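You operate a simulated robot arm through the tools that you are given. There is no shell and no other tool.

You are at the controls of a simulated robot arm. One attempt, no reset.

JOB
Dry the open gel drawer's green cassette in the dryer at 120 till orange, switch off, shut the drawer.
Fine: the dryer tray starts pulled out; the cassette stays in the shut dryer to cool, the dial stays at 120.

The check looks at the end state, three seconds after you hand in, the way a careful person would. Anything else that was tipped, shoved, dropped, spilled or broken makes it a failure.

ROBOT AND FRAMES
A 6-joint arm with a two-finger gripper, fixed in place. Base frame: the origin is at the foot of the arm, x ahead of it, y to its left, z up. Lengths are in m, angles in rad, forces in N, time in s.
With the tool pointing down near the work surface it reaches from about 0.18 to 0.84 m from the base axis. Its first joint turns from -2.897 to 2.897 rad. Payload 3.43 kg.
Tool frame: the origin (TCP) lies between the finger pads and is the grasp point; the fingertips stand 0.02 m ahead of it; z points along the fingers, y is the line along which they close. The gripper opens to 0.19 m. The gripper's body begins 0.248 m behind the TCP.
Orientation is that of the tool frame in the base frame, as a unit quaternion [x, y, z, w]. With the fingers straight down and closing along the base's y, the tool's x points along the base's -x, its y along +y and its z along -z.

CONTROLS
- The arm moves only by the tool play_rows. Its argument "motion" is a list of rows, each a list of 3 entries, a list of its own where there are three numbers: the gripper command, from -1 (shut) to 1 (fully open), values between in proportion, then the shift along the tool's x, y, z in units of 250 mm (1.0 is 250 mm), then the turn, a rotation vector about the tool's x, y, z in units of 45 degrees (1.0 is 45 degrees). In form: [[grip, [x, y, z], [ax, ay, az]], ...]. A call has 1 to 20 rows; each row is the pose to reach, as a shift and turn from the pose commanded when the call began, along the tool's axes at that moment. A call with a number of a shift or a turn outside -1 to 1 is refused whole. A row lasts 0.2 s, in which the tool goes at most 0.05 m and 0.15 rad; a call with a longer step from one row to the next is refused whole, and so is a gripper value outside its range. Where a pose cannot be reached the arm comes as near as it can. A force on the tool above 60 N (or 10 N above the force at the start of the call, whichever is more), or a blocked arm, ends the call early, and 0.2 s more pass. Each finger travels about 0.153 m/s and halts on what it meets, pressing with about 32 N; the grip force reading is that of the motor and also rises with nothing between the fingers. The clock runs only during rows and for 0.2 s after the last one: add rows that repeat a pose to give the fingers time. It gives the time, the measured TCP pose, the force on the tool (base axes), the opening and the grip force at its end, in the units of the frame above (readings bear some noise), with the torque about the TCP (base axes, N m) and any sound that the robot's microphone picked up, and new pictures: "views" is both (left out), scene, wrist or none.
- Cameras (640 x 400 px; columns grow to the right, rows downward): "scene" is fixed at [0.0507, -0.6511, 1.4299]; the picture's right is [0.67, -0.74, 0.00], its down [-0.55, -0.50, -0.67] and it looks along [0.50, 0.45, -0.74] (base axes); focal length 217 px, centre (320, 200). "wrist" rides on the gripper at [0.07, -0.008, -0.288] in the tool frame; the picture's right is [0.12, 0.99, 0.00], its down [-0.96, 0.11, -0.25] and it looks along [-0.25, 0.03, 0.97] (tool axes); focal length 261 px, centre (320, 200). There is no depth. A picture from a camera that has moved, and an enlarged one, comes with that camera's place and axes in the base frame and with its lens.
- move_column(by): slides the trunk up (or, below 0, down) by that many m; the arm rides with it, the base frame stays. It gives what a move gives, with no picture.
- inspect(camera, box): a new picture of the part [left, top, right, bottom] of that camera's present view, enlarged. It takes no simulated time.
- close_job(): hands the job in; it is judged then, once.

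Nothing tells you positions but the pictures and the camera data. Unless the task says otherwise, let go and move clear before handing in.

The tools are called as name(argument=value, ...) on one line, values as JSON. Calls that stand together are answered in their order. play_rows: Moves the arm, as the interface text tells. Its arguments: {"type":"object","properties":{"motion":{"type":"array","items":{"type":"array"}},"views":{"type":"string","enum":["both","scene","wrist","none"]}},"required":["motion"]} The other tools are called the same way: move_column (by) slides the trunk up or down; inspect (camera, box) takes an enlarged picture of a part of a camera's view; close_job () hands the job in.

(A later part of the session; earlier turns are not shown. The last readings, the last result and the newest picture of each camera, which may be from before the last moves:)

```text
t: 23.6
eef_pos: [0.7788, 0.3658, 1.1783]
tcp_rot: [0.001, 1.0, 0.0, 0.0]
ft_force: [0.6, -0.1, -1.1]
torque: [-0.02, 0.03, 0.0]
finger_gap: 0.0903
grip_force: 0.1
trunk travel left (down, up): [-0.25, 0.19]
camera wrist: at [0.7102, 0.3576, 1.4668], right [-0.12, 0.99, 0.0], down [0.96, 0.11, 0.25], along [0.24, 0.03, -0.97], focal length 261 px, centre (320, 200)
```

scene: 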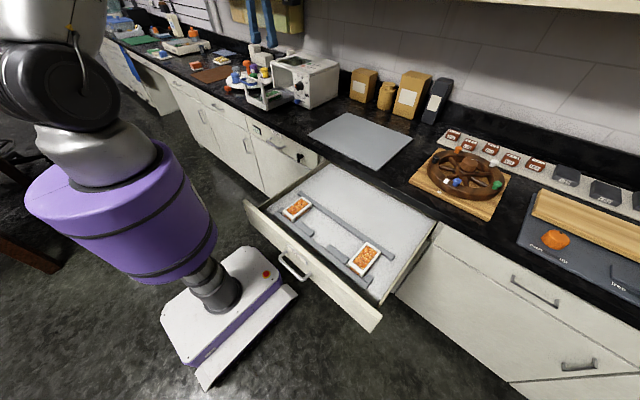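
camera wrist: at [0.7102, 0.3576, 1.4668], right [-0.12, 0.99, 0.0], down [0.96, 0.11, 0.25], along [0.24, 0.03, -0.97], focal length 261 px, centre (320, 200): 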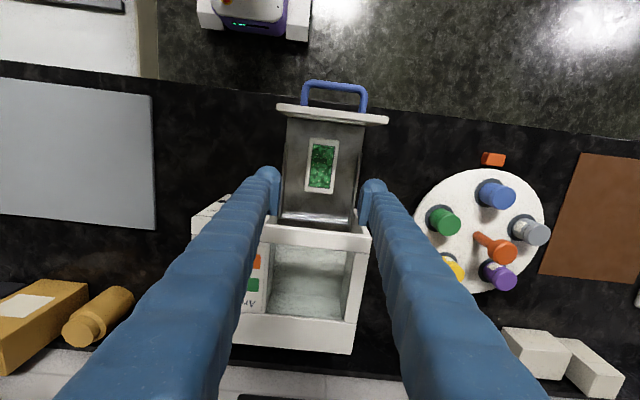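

The green cassette sits centred in the tray. Now I'll back off toward the robot and pitch the tool to horizontal, pointing at +x, so I can push the tray and work the panel.

play_rows(motion=[[-0.3, [0.1, 0, 0], [0, 0, 0]], [-0.6, [0.24, 0, 0], [0, 0, 0]], [-1, [0.38, 0, 0], [0, -0.16, 0]], [-1, [0.52, 0, 0], [0, -0.34, 0]], [-1, [0.65, 0, 0], [0, -0.52, 0]], [-1, [0.76, 0, 0], [0, -0.7, 0]], [-1, [0.84, 0, 0], [0, -0.87, 0]], [-1, [0.88, 0, 0], [0, -1, 0]], [-1, [0.88, 0, 0], [0, -1, 0]]])

```text
t: 25.2
eef_pos: [0.6155, 0.2393, 1.1516]
tcp_rot: [0.069, 0.95, -0.062, 0.297]
ft_force: [0.2, -0.1, 1.0]
torque: [-0.08, 0.1, -0.09]
finger_gap: 0.0001
grip_force: 31.8
trunk travel left (down, up): [-0.25, 0.19]
stopped in row 8: the arm was blocked; the commanded pose is now the measured one
camera wrist: at [0.3989, 0.2823, 1.3469], right [0.07, 0.99, -0.14], down [0.67, 0.06, 0.74], along [0.74, -0.15, -0.65], focal length 261 px, centre (320, 200)
```

scene: 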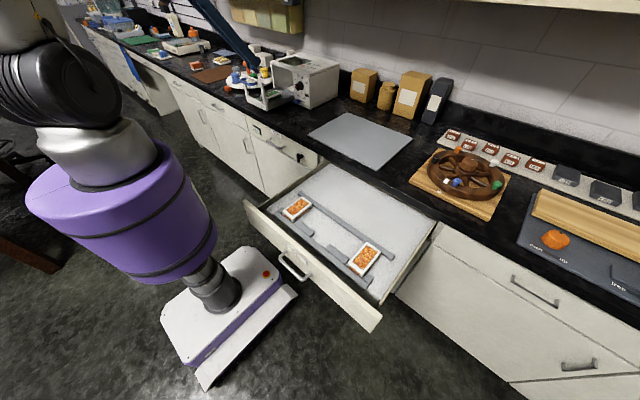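
wrist: 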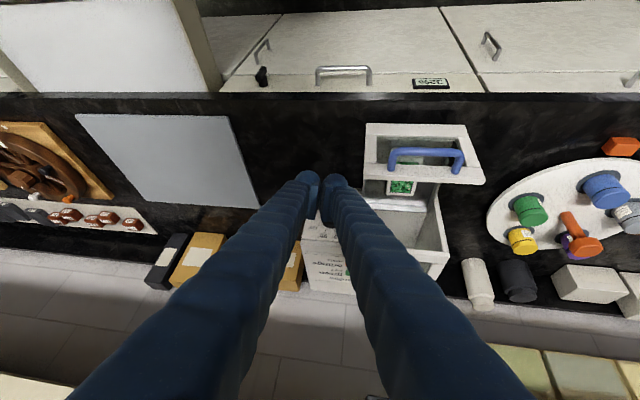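

The arm tracked badly there, and I suspect a wrist singularity from pitching out of the arm's own plane. Nothing has been touched. I'll move to y≈0, square up the orientation, and pitch in-plane there.

play_rows(motion=[[-1, [-0.012, -0.12, 0.02], [-0.03, 0, -0.02]], [-1, [-0.024, -0.26, 0.042], [-0.06, -0.002, -0.036]], [-1, [-0.038, -0.4, 0.065], [-0.1, -0.003, -0.06]], [-1, [-0.05, -0.54, 0.087], [-0.14, -0.004, -0.08]], [-1, [-0.065, -0.68, 0.11], [-0.17, -0.005, -0.1]], [-1, [-0.075, -0.8, 0.13], [-0.195, -0.006, -0.115]], [-1, [-0.083, -0.865, 0.14], [-0.204, -0.006, -0.12]], [-1, [-0.083, -0.865, 0.14], [-0.204, -0.006, -0.12]]])

```text
t: 27.1
eef_pos: [0.6154, 0.0278, 1.1553]
tcp_rot: [-0.005, 0.953, 0.004, 0.304]
ft_force: [0.6, 1.0, 0.7]
torque: [-0.01, -0.03, 0.06]
finger_gap: 0.0
grip_force: 32.6
trunk travel left (down, up): [-0.25, 0.19]
camera wrist: at [0.3917, 0.0146, 1.35], right [-0.11, 0.99, -0.06], down [0.64, 0.12, 0.76], along [0.76, 0.04, -0.65], focal length 261 px, centre (320, 200)
```

scene: 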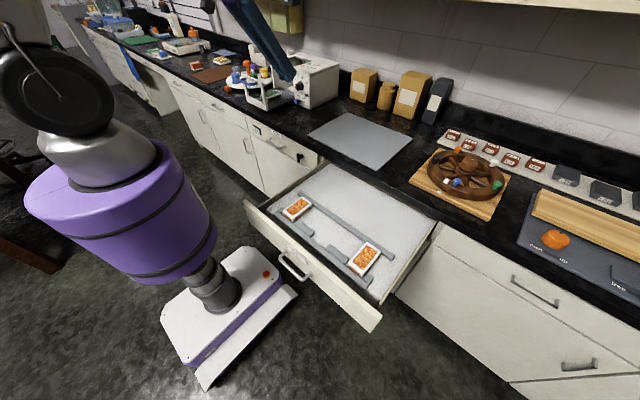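
wrist: 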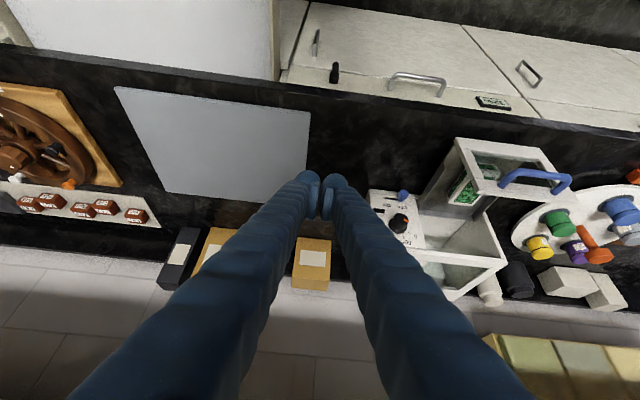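

The orientation is square again at about 35° pitch. I'll continue pitching forward in the arm's plane.

play_rows(motion=[[-1, [-0.03, 0, 0.04], [0, -0.12, 0]], [-1, [-0.06, 0, 0.09], [0, -0.28, 0]], [-1, [-0.1, 0, 0.14], [0, -0.44, 0]], [-1, [-0.13, 0, 0.19], [0, -0.6, 0]], [-1, [-0.17, 0, 0.24], [0, -0.76, 0]], [-1, [-0.19, 0, 0.27], [0, -0.9, 0]], [-1, [-0.208, 0, 0.295], [0, -1, 0]], [-1, [-0.208, 0, 0.295], [0, -1, 0]]])

```text
t: 28.9
eef_pos: [0.8175, 0.0654, 1.1851]
tcp_rot: [-0.032, 0.788, -0.06, 0.612]
ft_force: [-0.3, 0.5, 0.0]
torque: [-0.02, 0.03, -0.07]
finger_gap: 0.0
grip_force: 32.1
out of reach, approached as far as the arm can: row 1, 2, 3, 4, 5, 6, 7, 8
trunk travel left (down, up): [-0.25, 0.19]
camera wrist: at [0.5225, 0.0641, 1.1887], right [-0.01, 0.97, -0.25], down [0.0, 0.25, 0.97], along [1.0, 0.0, 0.0], focal length 261 px, centre (320, 200)
```

scene: 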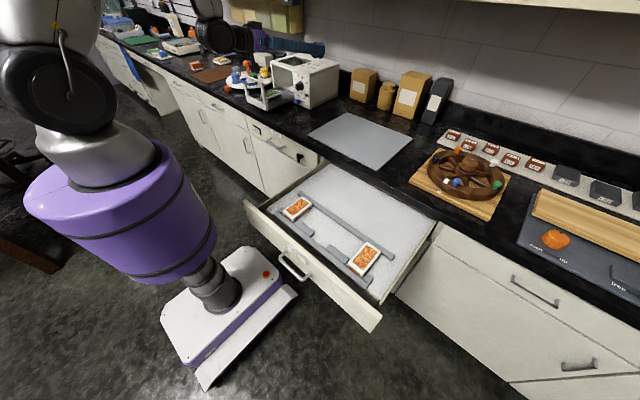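
wrist: 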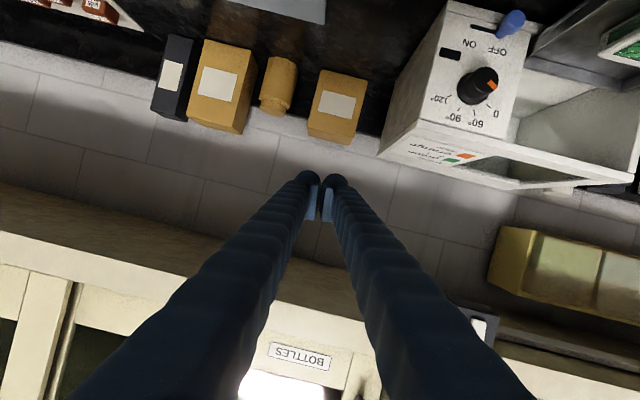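

The arm reports this close-in horizontal pose as out of reach and settled at about 75° pitch, x≈0.82. I'll look at the arm's own posture before choosing the next poses.

inspect(camera="scene", box=[0, 0, 640, 10])

inspect(camera="wrist", box=[400, 0, 640, 150])

```text
1.00 times, centred on (320, 5) of scene (not enlarged: the box is as wide or as high as the picture)
camera zoom: at [0.0507, -0.6511, 1.4299], right [0.67, -0.74, 0.0], down [-0.55, -0.5, -0.67], along [0.5, 0.45, -0.74], focal length 217 px, centre (320, 395)
```

zoom: 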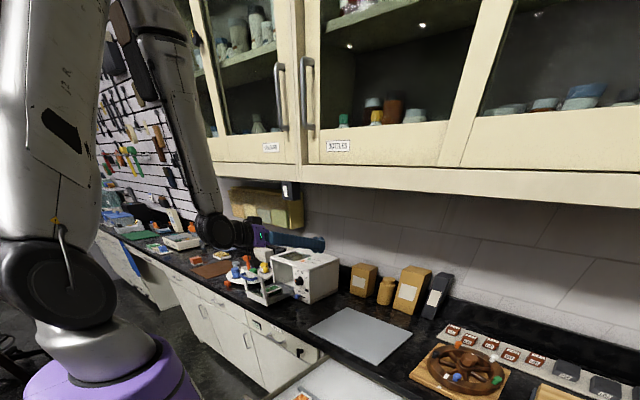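

```text
2.67 times, centred on (520, 75) of wrist
camera zoom: at [0.5225, 0.0641, 1.1887], right [-0.01, 0.97, -0.25], down [0.0, 0.25, 0.97], along [1.0, 0.0, 0.0], focal length 695 px, centre (-213, 533)
```

zoom: 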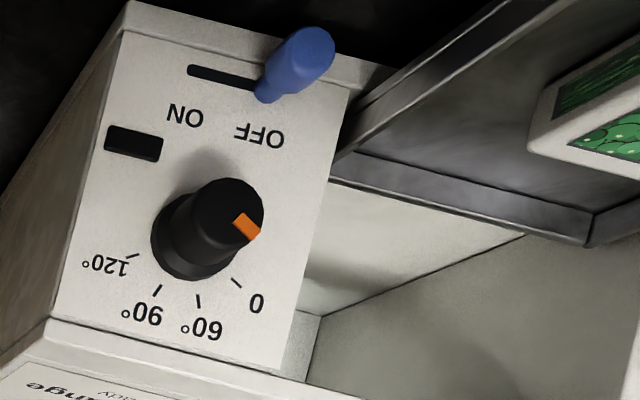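

From here the panel is easy to read: the dial points at 0, the lever is at OFF, and the knob is near (0.84–0.87, 0.222, 0.995). A zero-motion call will show what the commanded pose now is.

play_rows(motion=[[-1, [0, 0, 0], [0, 0, 0]]], views="none")

```text
t: 29.2
eef_pos: [0.8185, 0.0648, 1.1835]
tcp_rot: [-0.032, 0.788, -0.06, 0.611]
ft_force: [-0.1, 0.1, 0.0]
torque: [0.02, 0.0, 0.01]
finger_gap: 0.0
grip_force: 31.9
trunk travel left (down, up): [-0.25, 0.19]
```

play_rows(motion=[[-1, [0.1, 0.04, 0.01], [-0.008, -0.05, 0.026]], [-1, [0.22, 0.1, 0.015], [-0.016, -0.1, 0.055]], [-1, [0.34, 0.16, 0.02], [-0.026, -0.16, 0.085]], [-1, [0.46, 0.22, 0.03], [-0.036, -0.22, 0.115]], [-1, [0.56, 0.27, 0.036], [-0.044, -0.28, 0.145]], [-1, [0.635, 0.304, 0.041], [-0.05, -0.317, 0.166]], [-1, [0.635, 0.304, 0.041], [-0.05, -0.317, 0.166]]])

```text
t: 30.9
eef_pos: [0.8414, 0.0424, 1.0491]
tcp_rot: [-0.061, 0.697, -0.114, 0.705]
ft_force: [-0.6, -0.2, 0.8]
torque: [-0.02, 0.06, -0.06]
finger_gap: 0.0
grip_force: 32.3
out of reach, approached as far as the arm can: row 1, 2, 3, 4, 5, 6, 7
trunk travel left (down, up): [-0.25, 0.19]
camera wrist: at [0.5548, 0.038, 0.9787], right [0.08, 0.93, -0.36], down [-0.24, 0.37, 0.9], along [0.97, 0.02, 0.25], focal length 261 px, centre (320, 200)
```

scene: 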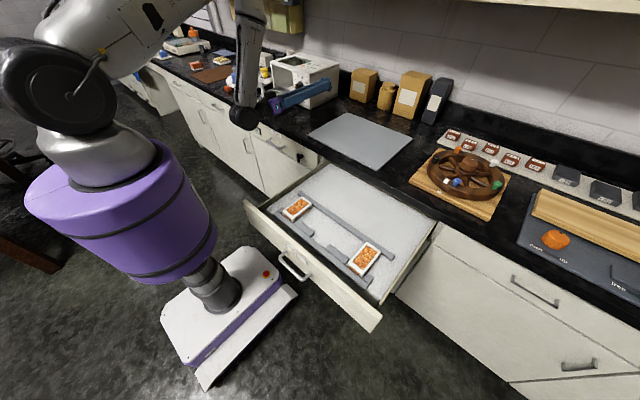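
wrist: 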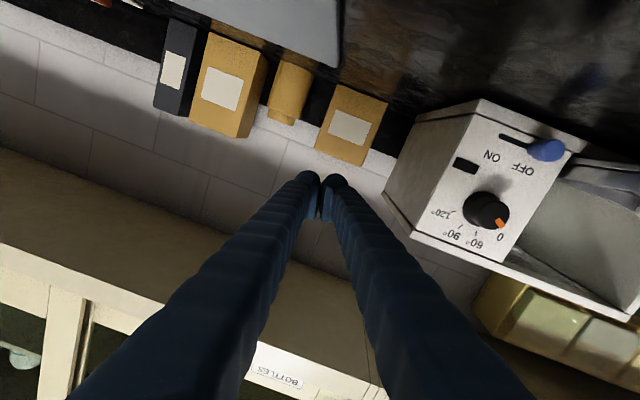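

The arm still can't get exactly to the horizontal pose; it seems to be hitting a joint limit. I'll look closely at its wrist and elbow posture to understand the limit.

inspect(camera="scene", box=[0, -100, 400, 150])

inspect(camera="scene", box=[190, 40, 350, 140])

```text
refused: -100 is not a number from 0 to 400
```

```text
4.00 times, centred on (270, 90) of scene
camera zoom: at [0.0507, -0.6511, 1.4299], right [0.67, -0.74, 0.0], down [-0.55, -0.5, -0.67], along [0.5, 0.45, -0.74], focal length 868 px, centre (520, 640)
```

zoom: 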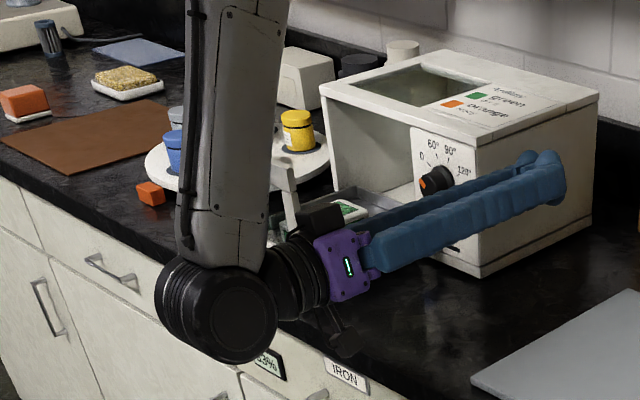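

I think I understand it: the forearm-roll joint stops near ±166°, so a +x-pointing tool only works when the wrist is well to the left (y>0.1), which is where the dial is. I'll move there, squaring the yaw and rolling the wrist away from its stop.

play_rows(motion=[[-1, [0.004, 0.05, -0.06], [-0.009, -0.004, -0.1]], [-1, [0.008, 0.12, -0.14], [-0.02, -0.008, -0.22]], [-1, [0.012, 0.21, -0.22], [-0.031, -0.012, -0.34]], [-1, [0.017, 0.31, -0.28], [-0.043, -0.017, -0.46]], [-1, [0.022, 0.42, -0.33], [-0.055, -0.022, -0.59]], [-1, [0.028, 0.52, -0.36], [-0.067, -0.027, -0.72]], [-1, [0.033, 0.6, -0.37], [-0.08, -0.032, -0.85]], [-1, [0.036, 0.644, -0.37], [-0.092, -0.036, -0.98]], [-1, [0.036, 0.644, -0.37], [-0.092, -0.036, -0.98]]])

```text
t: 32.9
eef_pos: [0.7581, 0.207, 0.9974]
tcp_rot: [-0.345, 0.619, -0.346, 0.615]
ft_force: [-0.1, 0.6, 0.1]
torque: [0.01, -0.01, -0.01]
finger_gap: 0.0001
grip_force: 32.4
out of reach, approached as far as the arm can: row 1, 2, 3, 4, 5, 6, 7
trunk travel left (down, up): [-0.25, 0.19]
camera wrist: at [0.4716, 0.1437, 0.9697], right [0.0, 0.42, -0.91], down [-0.24, 0.88, 0.41], along [0.97, 0.22, 0.1], focal length 261 px, centre (320, 200)
```

scene: 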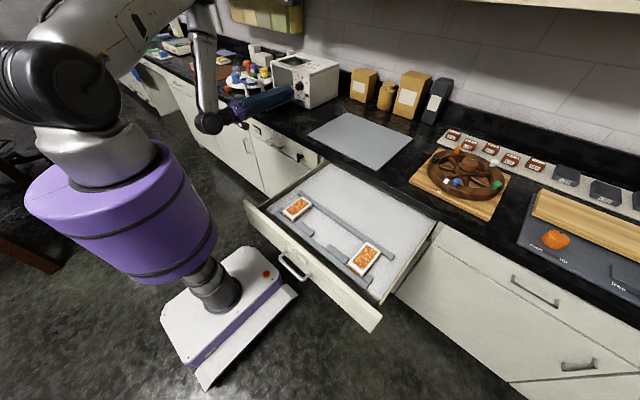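
wrist: 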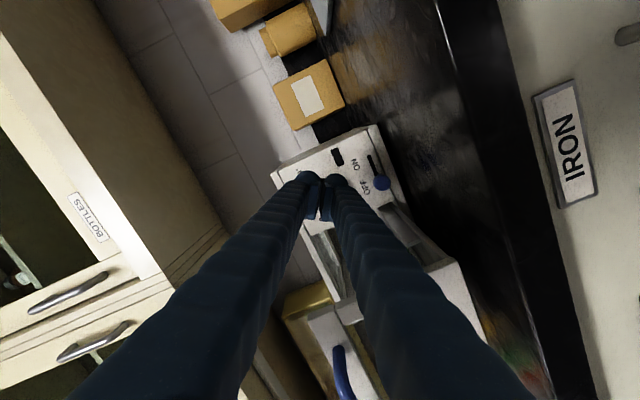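

The pose is now exactly as commanded, pointing +x in front of the dial at (0.758, 0.207, 0.997). I'll roll the wrist back for turning room, open the fingers a little, and centre on the knob axis.

play_rows(motion=[[-1, [-0.008, 0.007, 0], [0, 0, -0.16]], [-1, [-0.016, 0.015, 0], [0, 0, -0.33]], [-1, [-0.024, 0.022, 0], [0, 0, -0.5]], [-1, [-0.032, 0.03, 0], [0, 0, -0.67]], [-1, [-0.04, 0.037, 0], [0, 0, -0.84]], [-1, [-0.048, 0.044, 0], [0, 0, -1.0]], [-1, [-0.048, 0.044, 0], [0, 0, -1.0]]])

```text
t: 34.5
eef_pos: [0.757, 0.2225, 0.994]
tcp_rot: [0.555, -0.437, 0.556, -0.438]
ft_force: [0.7, 0.3, -1.2]
torque: [0.01, -0.01, -0.02]
finger_gap: 0.0
grip_force: 32.0
trunk travel left (down, up): [-0.25, 0.19]
camera wrist: at [0.4711, 0.156, 1.0204], right [0.0, -0.35, -0.94], down [-0.25, 0.91, -0.34], along [0.97, 0.23, -0.09], focal length 261 px, centre (320, 200)
```

scene: 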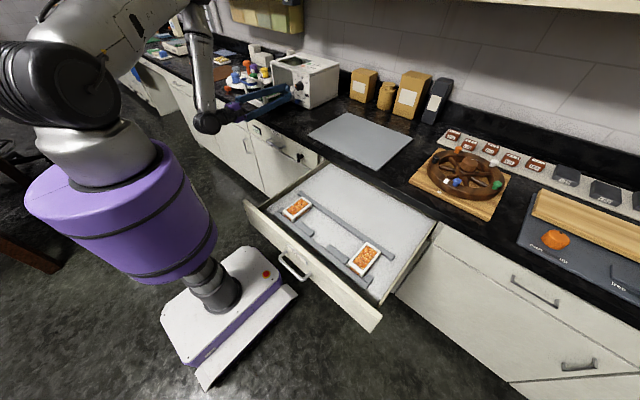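
wrist: 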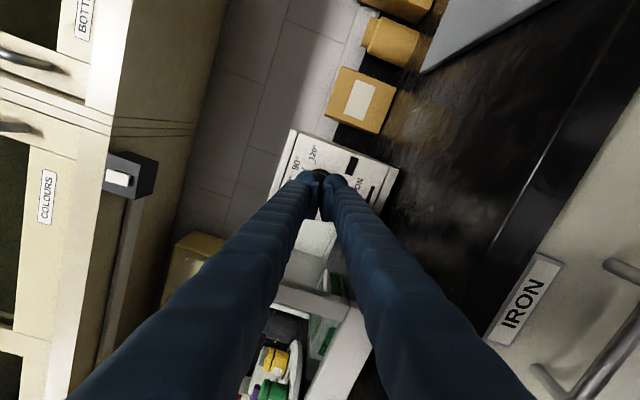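

inspect(camera="wrist", box=[230, 110, 430, 235])

inspect(camera="scene", box=[210, 45, 338, 125])

```text
3.20 times, centred on (330, 172) of wrist
camera zoom: at [0.4711, 0.156, 1.0204], right [0.0, -0.35, -0.94], down [-0.25, 0.91, -0.34], along [0.97, 0.23, -0.09], focal length 834 px, centre (288, 288)
```

zoom: 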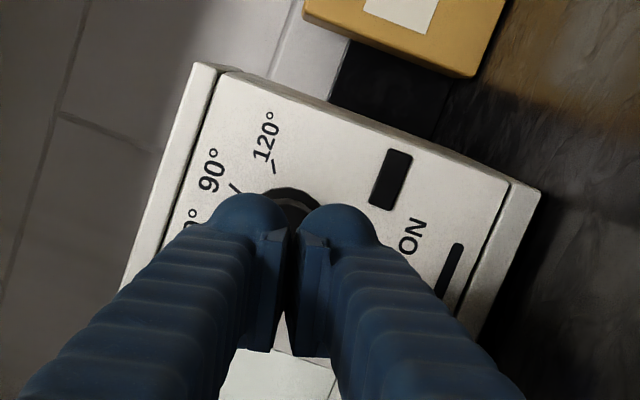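

```text
5.00 times, centred on (274, 85) of scene
camera zoom: at [0.0507, -0.6511, 1.4299], right [0.67, -0.74, 0.0], down [-0.55, -0.5, -0.67], along [0.5, 0.45, -0.74], focal length 1086 px, centre (550, 775)
```

zoom: 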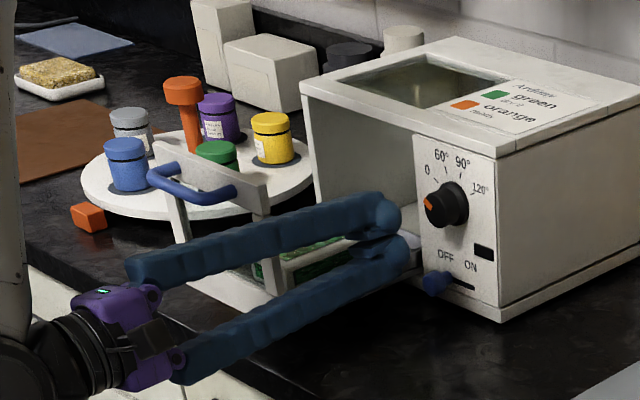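

The fingers form a V, so with the tray out, the left finger would hit the tray door while turning the dial. The tray has to be shut first: I'll back off in x and roll so the camera is on top, ready to push the door's lower bar.

play_rows(motion=[[-1, [0, 0, -0.1], [0, 0, 0]], [-1, [0, 0, -0.24], [0, 0, 0]], [-1, [0, 0, -0.38], [0, 0, 0]], [-1, [0, 0, -0.5], [0, 0, -0.12]], [-1, [0, 0, -0.58], [0, 0, -0.28]], [-1, [0, 0, -0.62], [0, 0, -0.45]], [-1, [0, 0, -0.62], [0, 0, -0.62]], [-1, [0, 0, -0.62], [0, 0, -0.8]], [-1, [0, 0, -0.62], [0, 0, -0.96]], [-1, [0, 0, -0.62], [0, 0, -1]]])

```text
t: 36.6
eef_pos: [0.6038, 0.2258, 0.9907]
tcp_rot: [0.679, -0.193, 0.682, -0.191]
ft_force: [-0.7, 0.7, -0.4]
torque: [0.03, 0.04, 0.01]
finger_gap: 0.0
grip_force: 31.9
out of reach, approached as far as the arm can: row 2, 3, 4, 5, 6, 7, 8, 9, 10
trunk travel left (down, up): [-0.25, 0.19]
camera wrist: at [0.3163, 0.1983, 1.0548], right [0.0, -0.91, -0.42], down [-0.24, 0.41, -0.88], along [0.97, 0.1, -0.22], focal length 261 px, centre (320, 200)
```

scene: 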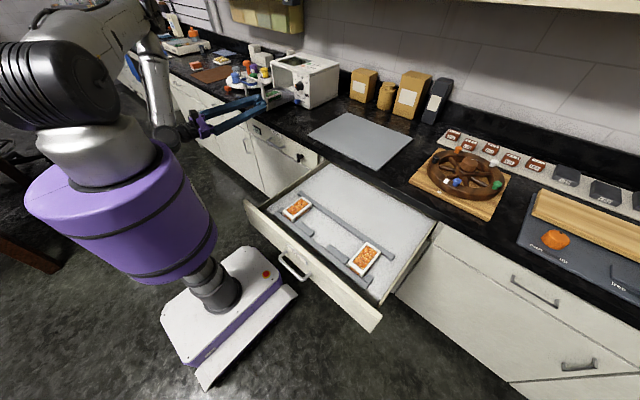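
wrist: 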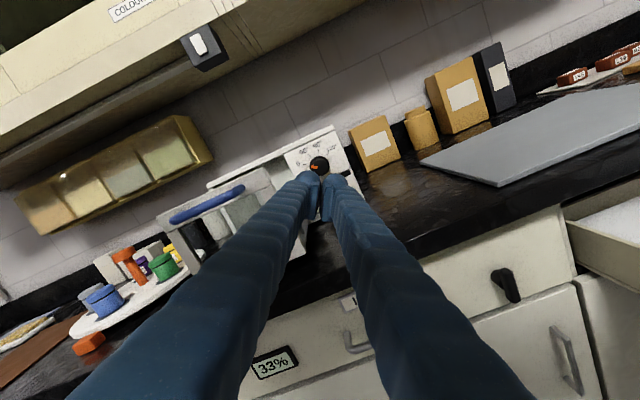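

I'm now close in front of the tray door at x≈0.60. I'll drop to the door's lower-bar height, finish the roll with the camera on top, and slide to the door's centre under the handle.

play_rows(motion=[[-1, [-0.09, 0.055, -0.01], [0, 0, 0]], [-1, [-0.184, 0.113, -0.016], [0, 0, -0.05]], [-1, [-0.23, 0.03, -0.016], [0, 0, -0.2]], [-1, [-0.29, -0.06, -0.016], [0, 0, -0.35]], [-1, [-0.35, -0.16, -0.016], [0, 0, -0.5]], [-1, [-0.41, -0.25, -0.016], [0, 0, -0.62]], [-1, [-0.444, -0.314, -0.016], [0, 0, -0.698]], [-1, [-0.444, -0.314, -0.016], [0, 0, -0.698]]])

```text
t: 38.5
eef_pos: [0.5991, 0.3535, 0.9362]
tcp_rot: [0.707, 0.0, 0.707, -0.001]
ft_force: [0.4, 0.3, 0.4]
torque: [0.04, -0.03, -0.02]
finger_gap: 0.0001
grip_force: 31.4
trunk travel left (down, up): [-0.25, 0.19]
camera wrist: at [0.3133, 0.361, 1.0074], right [0.0, -0.99, 0.12], down [-0.25, -0.11, -0.96], along [0.97, -0.03, -0.25], focal length 261 px, centre (320, 200)
```

scene: 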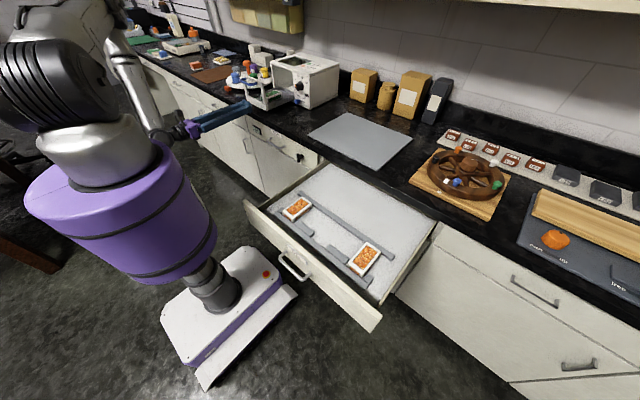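
wrist: 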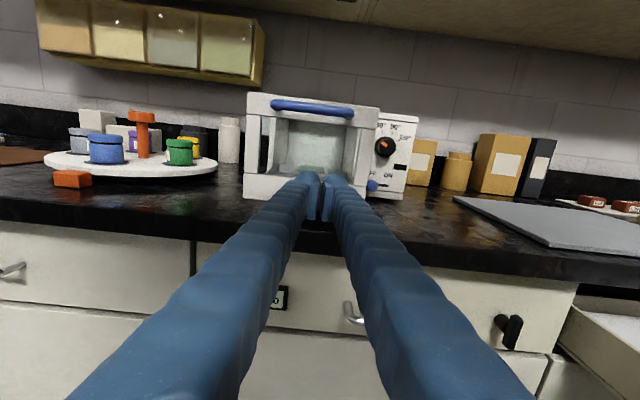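

The arm is well-posed now, and the camera looks straight at the tray door. I'll zoom in to check the alignment.

inspect(camera="wrist", box=[230, 80, 430, 205])

inspect(camera="scene", box=[190, 50, 318, 130])

```text
3.20 times, centred on (330, 142) of wrist
camera zoom: at [0.3133, 0.361, 1.0074], right [0.0, -0.99, 0.12], down [-0.25, -0.11, -0.96], along [0.97, -0.03, -0.25], focal length 834 px, centre (288, 384)
```

zoom: 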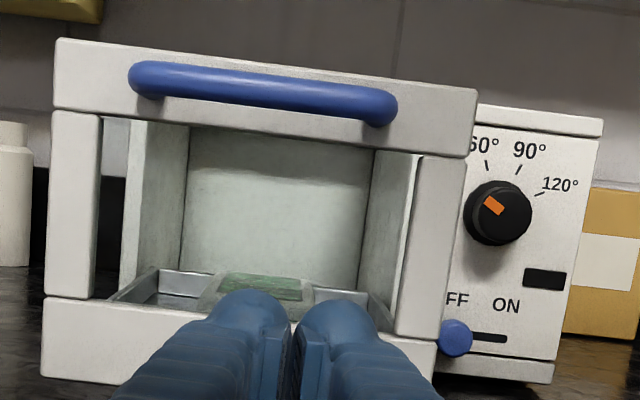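

```text
5.00 times, centred on (254, 90) of scene
camera zoom: at [0.0507, -0.6511, 1.4299], right [0.67, -0.74, 0.0], down [-0.55, -0.5, -0.67], along [0.5, 0.45, -0.74], focal length 1086 px, centre (650, 750)
```

zoom: 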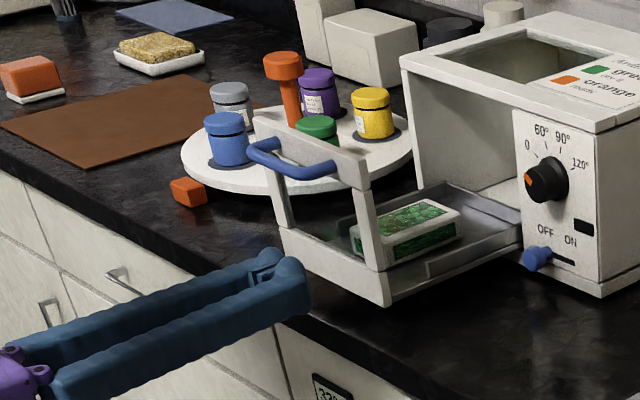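

The door's lower bar spans z≈0.906–0.942, y≈0.287–0.456, with its face near x≈0.665. I'll centre on it and push slowly in +x so the cassette rides along.

play_rows(motion=[[-1, [-0.02, -0.05, 0], [0, 0, 0]], [-1, [-0.027, -0.083, 0.02], [0, 0, 0]], [-1, [-0.027, -0.083, 0.08], [0, 0, 0]], [-1, [-0.027, -0.083, 0.12], [0, 0, 0]], [-1, [-0.027, -0.083, 0.16], [0, 0, 0]], [-1, [-0.027, -0.083, 0.2], [0, 0, 0]], [-1, [-0.027, -0.083, 0.24], [0, 0, 0]], [-1, [-0.027, -0.083, 0.28], [0, 0, 0]], [-1, [-0.027, -0.083, 0.32], [0, 0, 0]], [-1, [-0.027, -0.083, 0.36], [0, 0, 0]], [-1, [-0.027, -0.083, 0.4], [0, 0, 0]]])

```text
t: 40.9
eef_pos: [0.6992, 0.3723, 0.9309]
tcp_rot: [0.707, -0.001, 0.707, -0.001]
ft_force: [0.9, 0.5, -0.1]
torque: [-0.02, -0.01, -0.03]
finger_gap: 0.0
grip_force: 34.2
trunk travel left (down, up): [-0.25, 0.19]
camera wrist: at [0.4132, 0.3805, 1.0023], right [0.0, -0.99, 0.12], down [-0.25, -0.11, -0.96], along [0.97, -0.03, -0.25], focal length 261 px, centre (320, 200)
```

scene: 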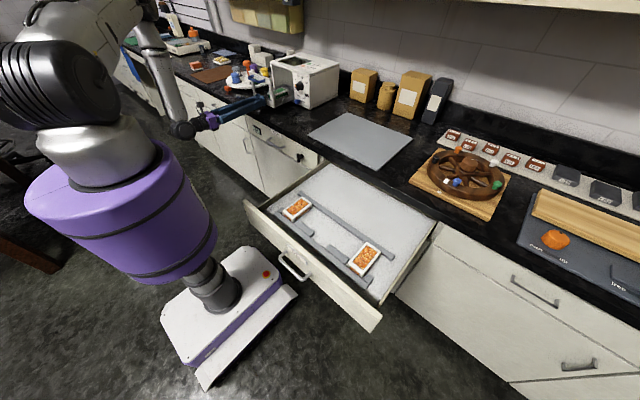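
wrist: 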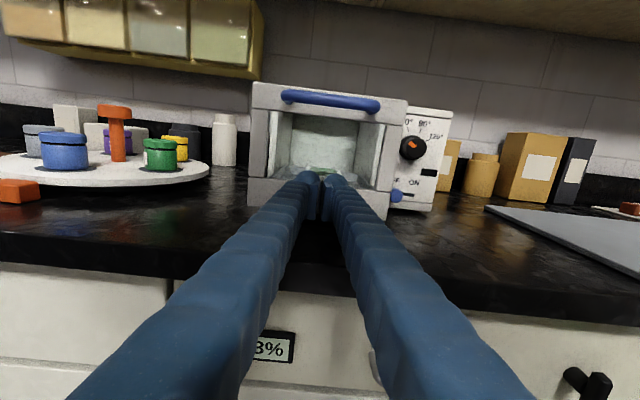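

inspect(camera="wrist", box=[230, 70, 470, 220])

inspect(camera="scene", box=[200, 45, 328, 125])

```text
2.67 times, centred on (350, 145) of wrist
camera zoom: at [0.4132, 0.3805, 1.0023], right [0.0, -0.99, 0.12], down [-0.25, -0.11, -0.96], along [0.97, -0.03, -0.25], focal length 695 px, centre (240, 347)
```

zoom: 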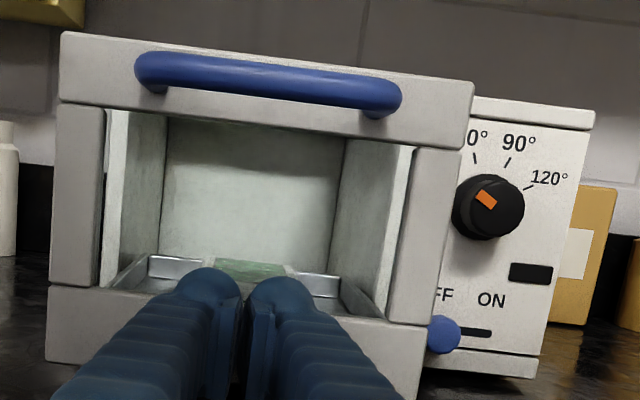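

```text
5.00 times, centred on (264, 85) of scene
camera zoom: at [0.0507, -0.6511, 1.4299], right [0.67, -0.74, 0.0], down [-0.55, -0.5, -0.67], along [0.5, 0.45, -0.74], focal length 1086 px, centre (600, 775)
```

zoom: 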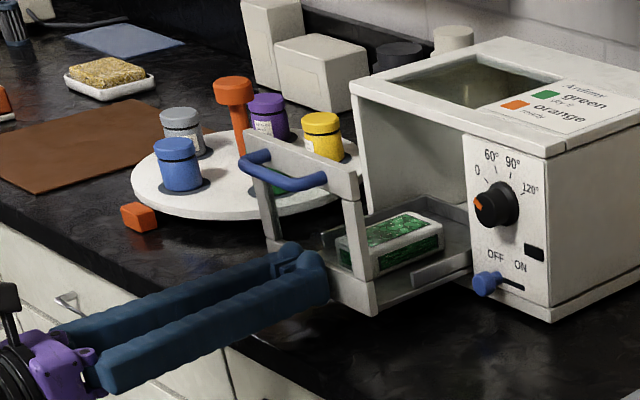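

The tray is sliding in with little force and the cassette is riding along. I'll keep pushing.

play_rows(motion=[[-1, [0, 0, 0.04], [0, 0, 0]], [-1, [0, 0, 0.08], [0, 0, 0]], [-1, [0, 0, 0.12], [0, 0, 0]], [-1, [0, 0, 0.16], [0, 0, 0]], [-1, [0, 0, 0.2], [0, 0, 0]], [-1, [0, 0, 0.24], [0, 0, 0]], [-1, [0, 0, 0.28], [0, 0, 0]], [-1, [0, 0, 0.32], [0, 0, 0]], [-1, [0, 0, 0.36], [0, 0, 0]], [-1, [0, 0, 0.4], [0, 0, 0]], [-1, [0, 0, 0.42], [0, 0, 0]]])

inspect(camera="scene", box=[220, 45, 332, 115])

```text
t: 43.2
eef_pos: [0.8051, 0.3717, 0.9301]
tcp_rot: [0.707, -0.002, 0.707, -0.002]
ft_force: [-1.0, -1.0, -0.6]
torque: [0.0, 0.02, -0.05]
finger_gap: 0.0
grip_force: 33.9
trunk travel left (down, up): [-0.25, 0.19]
camera wrist: at [0.5178, 0.3799, 1.0012], right [0.0, -0.99, 0.12], down [-0.25, -0.11, -0.96], along [0.97, -0.03, -0.25], focal length 261 px, centre (320, 200)
```

scene: 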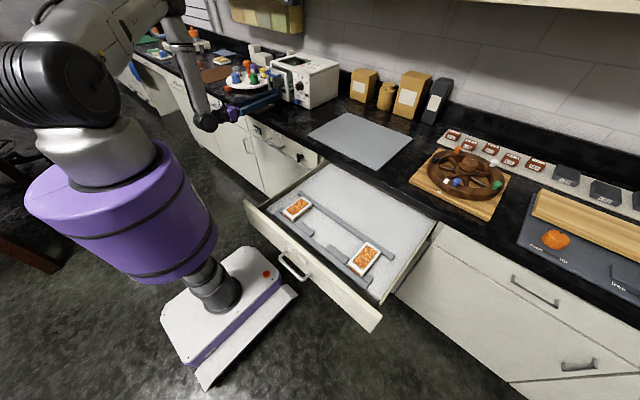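
wrist: 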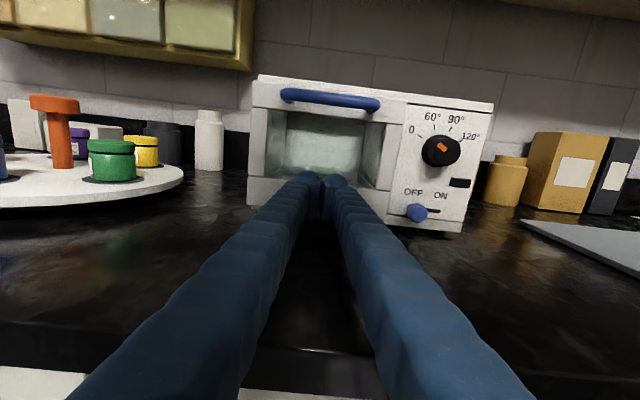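

```text
5.71 times, centred on (276, 80) of scene
camera zoom: at [0.0507, -0.6511, 1.4299], right [0.67, -0.74, 0.0], down [-0.55, -0.5, -0.67], along [0.5, 0.45, -0.74], focal length 1241 px, centre (571, 886)
```

zoom: 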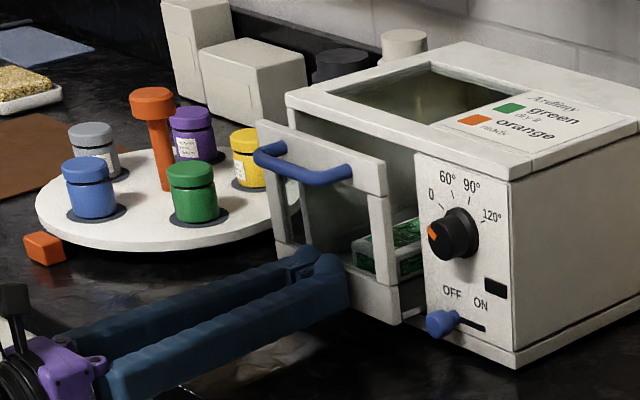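

The tray is nearly shut, with a few centimetres left. I'll push on slowly until I feel the stop.

play_rows(motion=[[-1, [0, 0, 0.03], [0, 0, 0]], [-1, [0, 0, 0.06], [0, 0, 0]], [-1, [0, 0, 0.08], [0, 0, 0]], [-1, [0, 0, 0.1], [0, 0, 0]], [-1, [0, 0, 0.115], [0, 0, 0]], [-1, [0, 0, 0.13], [0, 0, 0]]])

inspect(camera="scene", box=[220, 45, 332, 115])

```text
t: 44.8
eef_pos: [0.8327, 0.372, 0.9304]
tcp_rot: [0.708, 0.002, 0.706, -0.001]
ft_force: [-30.8, -3.5, 5.5]
torque: [-0.14, -0.14, -0.11]
finger_gap: 0.0062
grip_force: 34.2
trunk travel left (down, up): [-0.25, 0.19]
stopped in row 6: the force on the tool passed its limit at 62 N (the readings are from after the stop); the commanded pose is now the measured one
camera wrist: at [0.5455, 0.38, 1.0019], right [0.0, -0.99, 0.12], down [-0.25, -0.12, -0.96], along [0.97, -0.03, -0.25], focal length 261 px, centre (320, 200)
```

scene: 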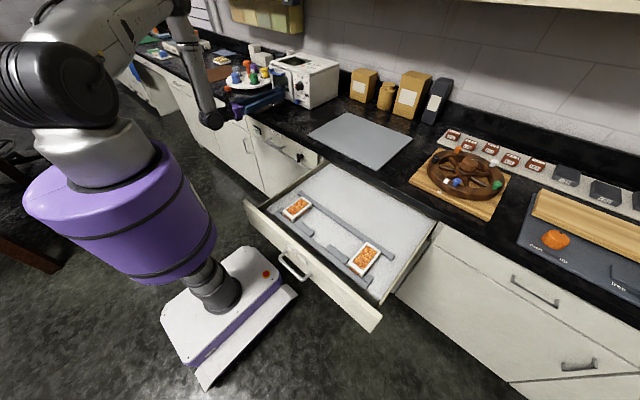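
wrist: 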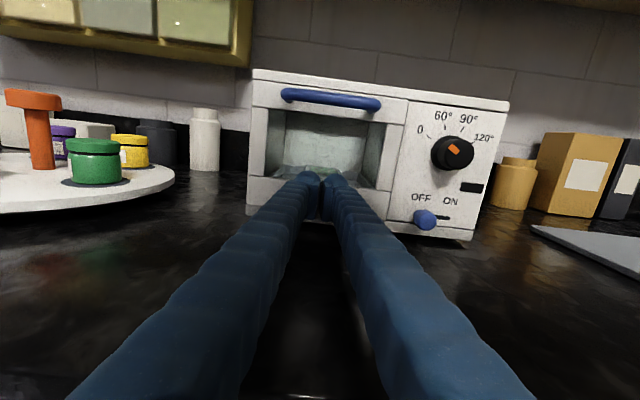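

```text
5.71 times, centred on (276, 80) of scene
camera zoom: at [0.0507, -0.6511, 1.4299], right [0.67, -0.74, 0.0], down [-0.55, -0.5, -0.67], along [0.5, 0.45, -0.74], focal length 1241 px, centre (571, 886)
```

zoom: 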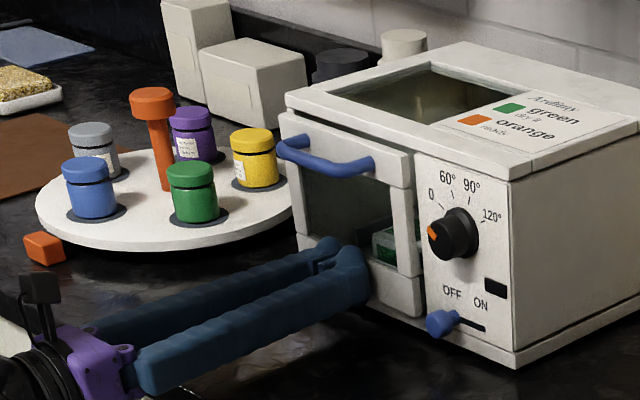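

The push ended firmly against the stop, the door looks flush with the panel, and the dryer didn't move. I'll back off and check that it's shut.

play_rows(motion=[[-1, [0, 0, -0.05], [0, 0, 0]], [-1, [0, 0, -0.18], [0, 0, 0]], [-1, [0, 0, -0.32], [0, 0, 0]], [-1, [0, 0, -0.4], [0, 0, 0]], [-1, [0, 0, -0.4], [0, 0, 0]]])

inspect(camera="wrist", box=[230, 70, 470, 220])

inspect(camera="scene", box=[240, 45, 336, 105])

```text
t: 46.0
eef_pos: [0.7355, 0.3725, 0.9285]
tcp_rot: [0.709, 0.002, 0.705, -0.001]
ft_force: [0.3, 0.2, 0.5]
torque: [0.05, -0.03, -0.02]
finger_gap: 0.0002
grip_force: 34.4
trunk travel left (down, up): [-0.25, 0.19]
camera wrist: at [0.4496, 0.3804, 1.001], right [0.0, -0.99, 0.12], down [-0.25, -0.12, -0.96], along [0.97, -0.03, -0.25], focal length 261 px, centre (320, 200)
```

scene: 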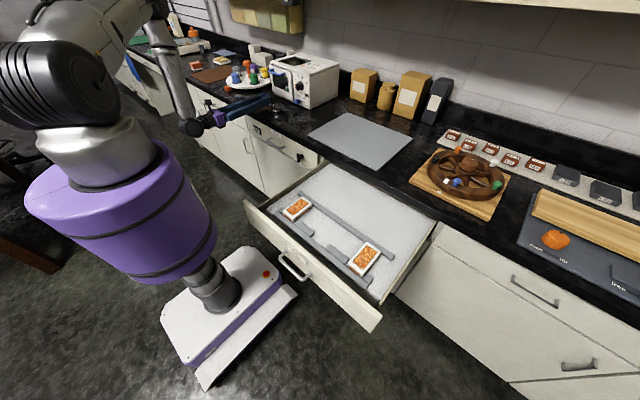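
wrist: 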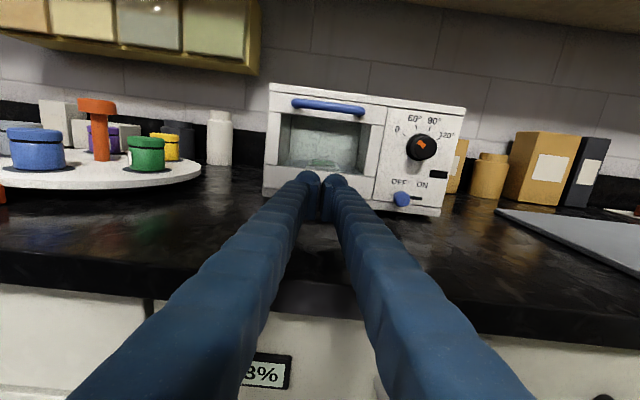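

```text
2.67 times, centred on (350, 145) of wrist
camera zoom: at [0.4496, 0.3804, 1.001], right [0.0, -0.99, 0.12], down [-0.25, -0.12, -0.96], along [0.97, -0.03, -0.25], focal length 695 px, centre (240, 347)
```

zoom: 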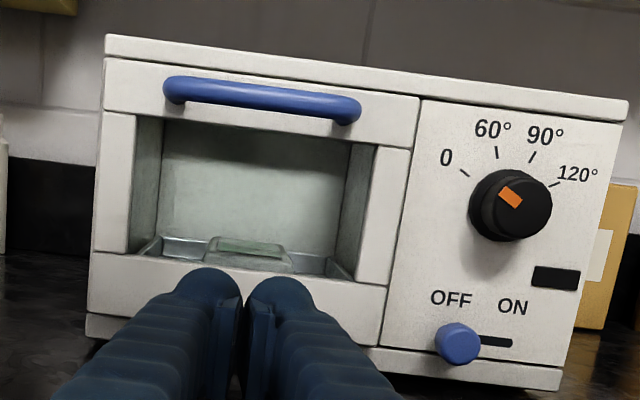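

```text
6.67 times, centred on (288, 75) of scene
camera zoom: at [0.0507, -0.6511, 1.4299], right [0.67, -0.74, 0.0], down [-0.55, -0.5, -0.67], along [0.5, 0.45, -0.74], focal length 1448 px, centre (533, 1033)
```

zoom: 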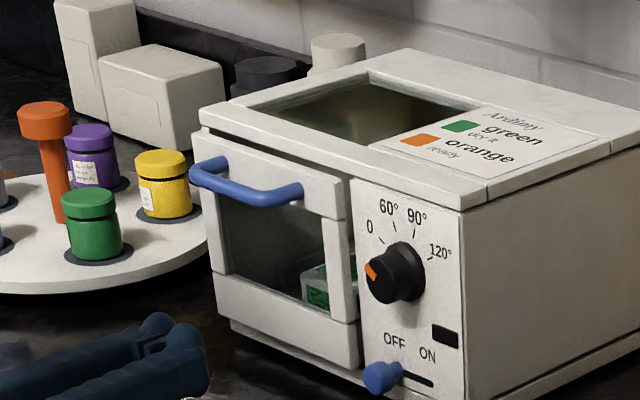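

The tray is fully shut with the green cassette inside, visible through the door's window. Next I'll move in front of the dial and open the fingers around the knob's width, still at a standoff.

play_rows(motion=[[-1, [0.05, 0.05, 0], [0, 0, 0]], [-0.8, [0.12, 0.17, 0], [0, 0, 0]], [-0.5, [0.19, 0.32, 0.02], [0, 0, 0]], [-0.26, [0.25, 0.46, 0.06], [0, 0, 0]], [-0.26, [0.264, 0.56, 0.1], [0, 0, 0]], [-0.26, [0.264, 0.602, 0.108], [0, 0, 0]], [-0.26, [0.264, 0.602, 0.108], [0, 0, 0]]])

inspect(camera="wrist", box=[240, 100, 400, 200])

inspect(camera="scene", box=[260, 50, 340, 100])

```text
t: 47.6
eef_pos: [0.7614, 0.2222, 0.9947]
tcp_rot: [0.709, 0.001, 0.705, 0.0]
ft_force: [0.6, -0.5, -0.2]
torque: [0.02, 0.01, 0.03]
finger_gap: 0.0703
grip_force: 0.1
trunk travel left (down, up): [-0.25, 0.19]
camera wrist: at [0.4758, 0.2295, 1.0668], right [0.0, -0.99, 0.12], down [-0.25, -0.12, -0.96], along [0.97, -0.03, -0.25], focal length 261 px, centre (320, 200)
```

scene: 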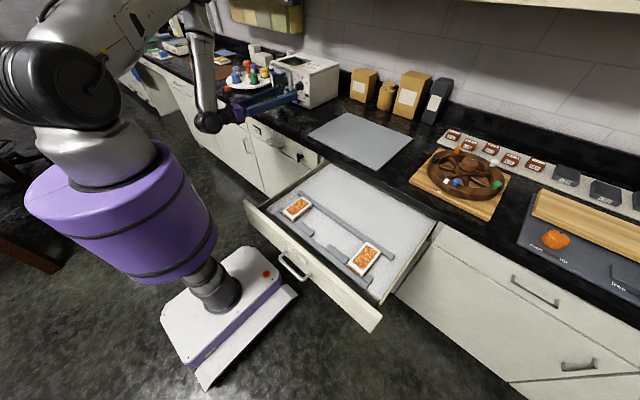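
wrist: 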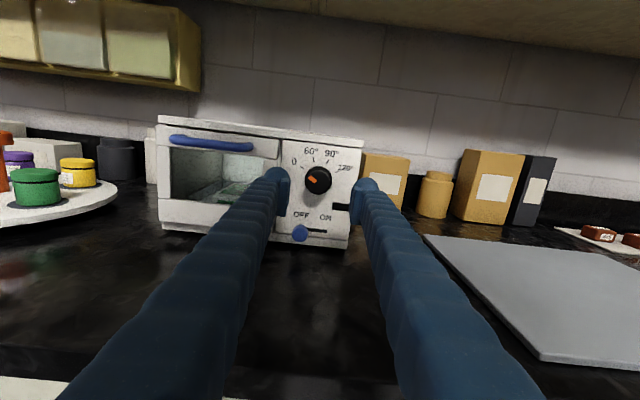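

```text
4.00 times, centred on (320, 150) of wrist
camera zoom: at [0.4758, 0.2295, 1.0668], right [0.0, -0.99, 0.12], down [-0.25, -0.12, -0.96], along [0.97, -0.03, -0.25], focal length 1043 px, centre (320, 400)
```

zoom: 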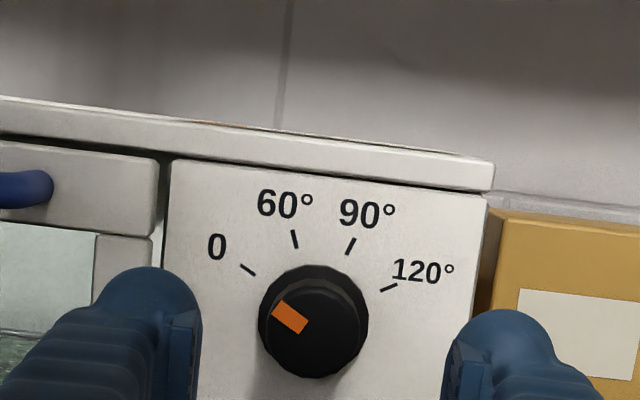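

```text
8.00 times, centred on (300, 75) of scene
camera zoom: at [0.0507, -0.6511, 1.4299], right [0.67, -0.74, 0.0], down [-0.55, -0.5, -0.67], along [0.5, 0.45, -0.74], focal length 1737 px, centre (480, 1200)
```

zoom: 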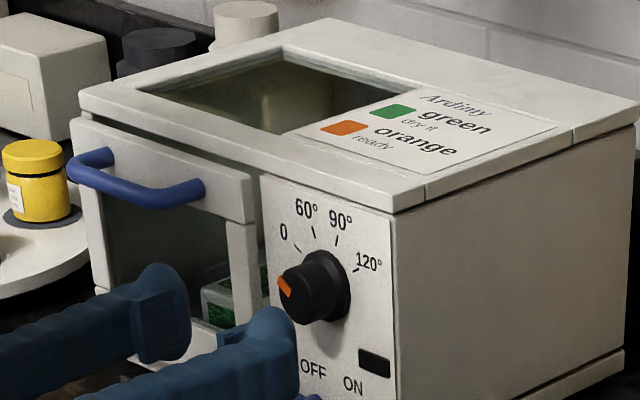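

The view confirms the dial points exactly at 0 and the fingers straddle it, about 2 mm off-centre. I'll correct that and advance around the knob.

play_rows(motion=[[-0.26, [0.01, -0.01, 0.06], [0, 0, 0]], [-0.26, [0.01, -0.01, 0.14], [0, 0, 0]], [-0.26, [0.01, -0.01, 0.21], [0, 0, 0]], [-0.26, [0.01, -0.01, 0.26], [0, 0, 0]], [-0.26, [0.01, -0.01, 0.29], [0, 0, 0]], [-0.26, [0.01, -0.01, 0.31], [0, 0, 0]], [-0.26, [0.01, -0.01, 0.31], [0, 0, 0]]])

inspect(camera="wrist", box=[240, 120, 400, 220])

inspect(camera="scene", box=[270, 60, 334, 100])

```text
t: 49.2
eef_pos: [0.8406, 0.2245, 0.9967]
tcp_rot: [0.709, 0.001, 0.705, 0.0]
ft_force: [0.4, -0.5, 0.4]
torque: [-0.01, 0.0, 0.0]
finger_gap: 0.0704
grip_force: 0.1
trunk travel left (down, up): [-0.25, 0.19]
camera wrist: at [0.5541, 0.2317, 1.0689], right [0.0, -0.99, 0.12], down [-0.25, -0.12, -0.96], along [0.97, -0.03, -0.25], focal length 261 px, centre (320, 200)
```

scene: 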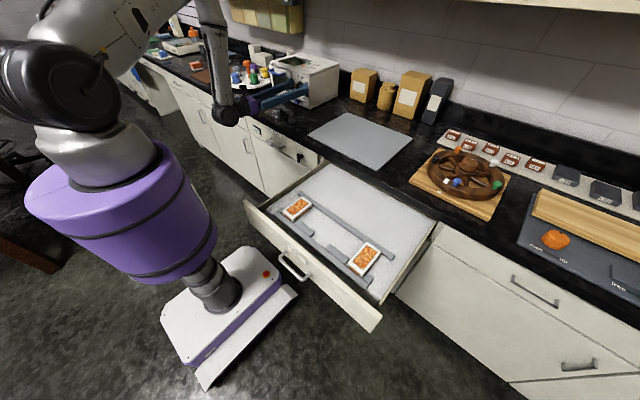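
wrist: 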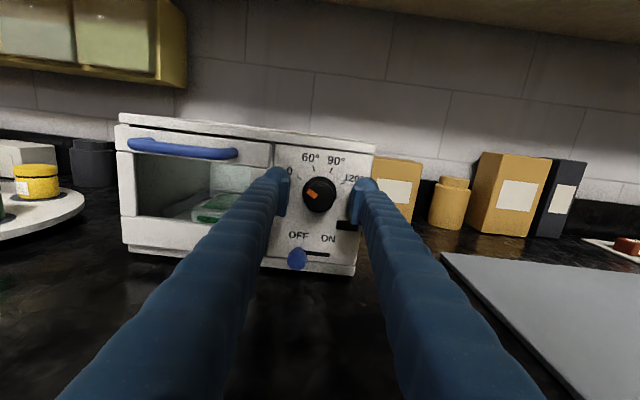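

```text
4.00 times, centred on (320, 170) of wrist
camera zoom: at [0.5541, 0.2317, 1.0689], right [0.0, -0.99, 0.12], down [-0.25, -0.12, -0.96], along [0.97, -0.03, -0.25], focal length 1043 px, centre (320, 320)
```

zoom: 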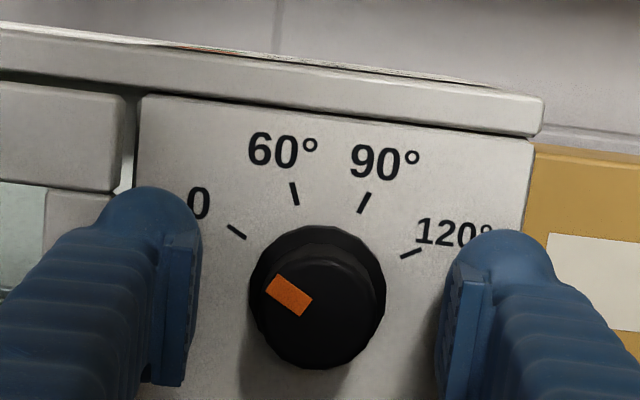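

```text
10.00 times, centred on (302, 80) of scene
camera zoom: at [0.0507, -0.6511, 1.4299], right [0.67, -0.74, 0.0], down [-0.55, -0.5, -0.67], along [0.5, 0.45, -0.74], focal length 2171 px, centre (500, 1400)
```

zoom: 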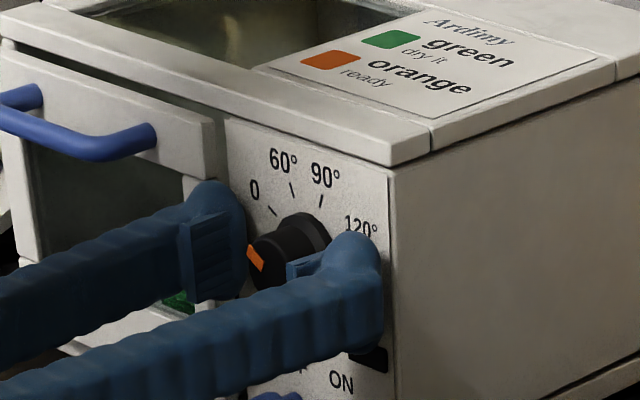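

The knob is centred between the pads. I'll close on it.

play_rows(motion=[[-0.5, [0, 0, 0], [0, 0, 0]], [-0.8, [0, 0, 0], [0, 0, 0]], [-1, [0, 0, 0], [0, 0, 0]], [-1, [0, 0, 0], [0, 0, 0]]], views="none")

inspect(camera="wrist", box=[240, 120, 400, 220])

```text
t: 50.2
eef_pos: [0.8407, 0.2236, 0.9955]
tcp_rot: [0.709, 0.001, 0.705, -0.001]
ft_force: [0.8, 5.7, -0.9]
torque: [0.02, 0.04, 0.06]
finger_gap: 0.0318
grip_force: 44.8
trunk travel left (down, up): [-0.25, 0.19]
```

```text
4.00 times, centred on (320, 170) of wrist
camera zoom: at [0.5541, 0.2322, 1.0689], right [0.0, -0.99, 0.12], down [-0.25, -0.12, -0.96], along [0.97, -0.03, -0.25], focal length 1043 px, centre (320, 320)
```

zoom: 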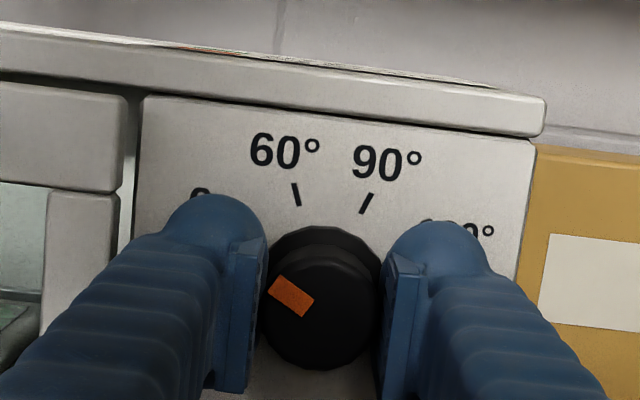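

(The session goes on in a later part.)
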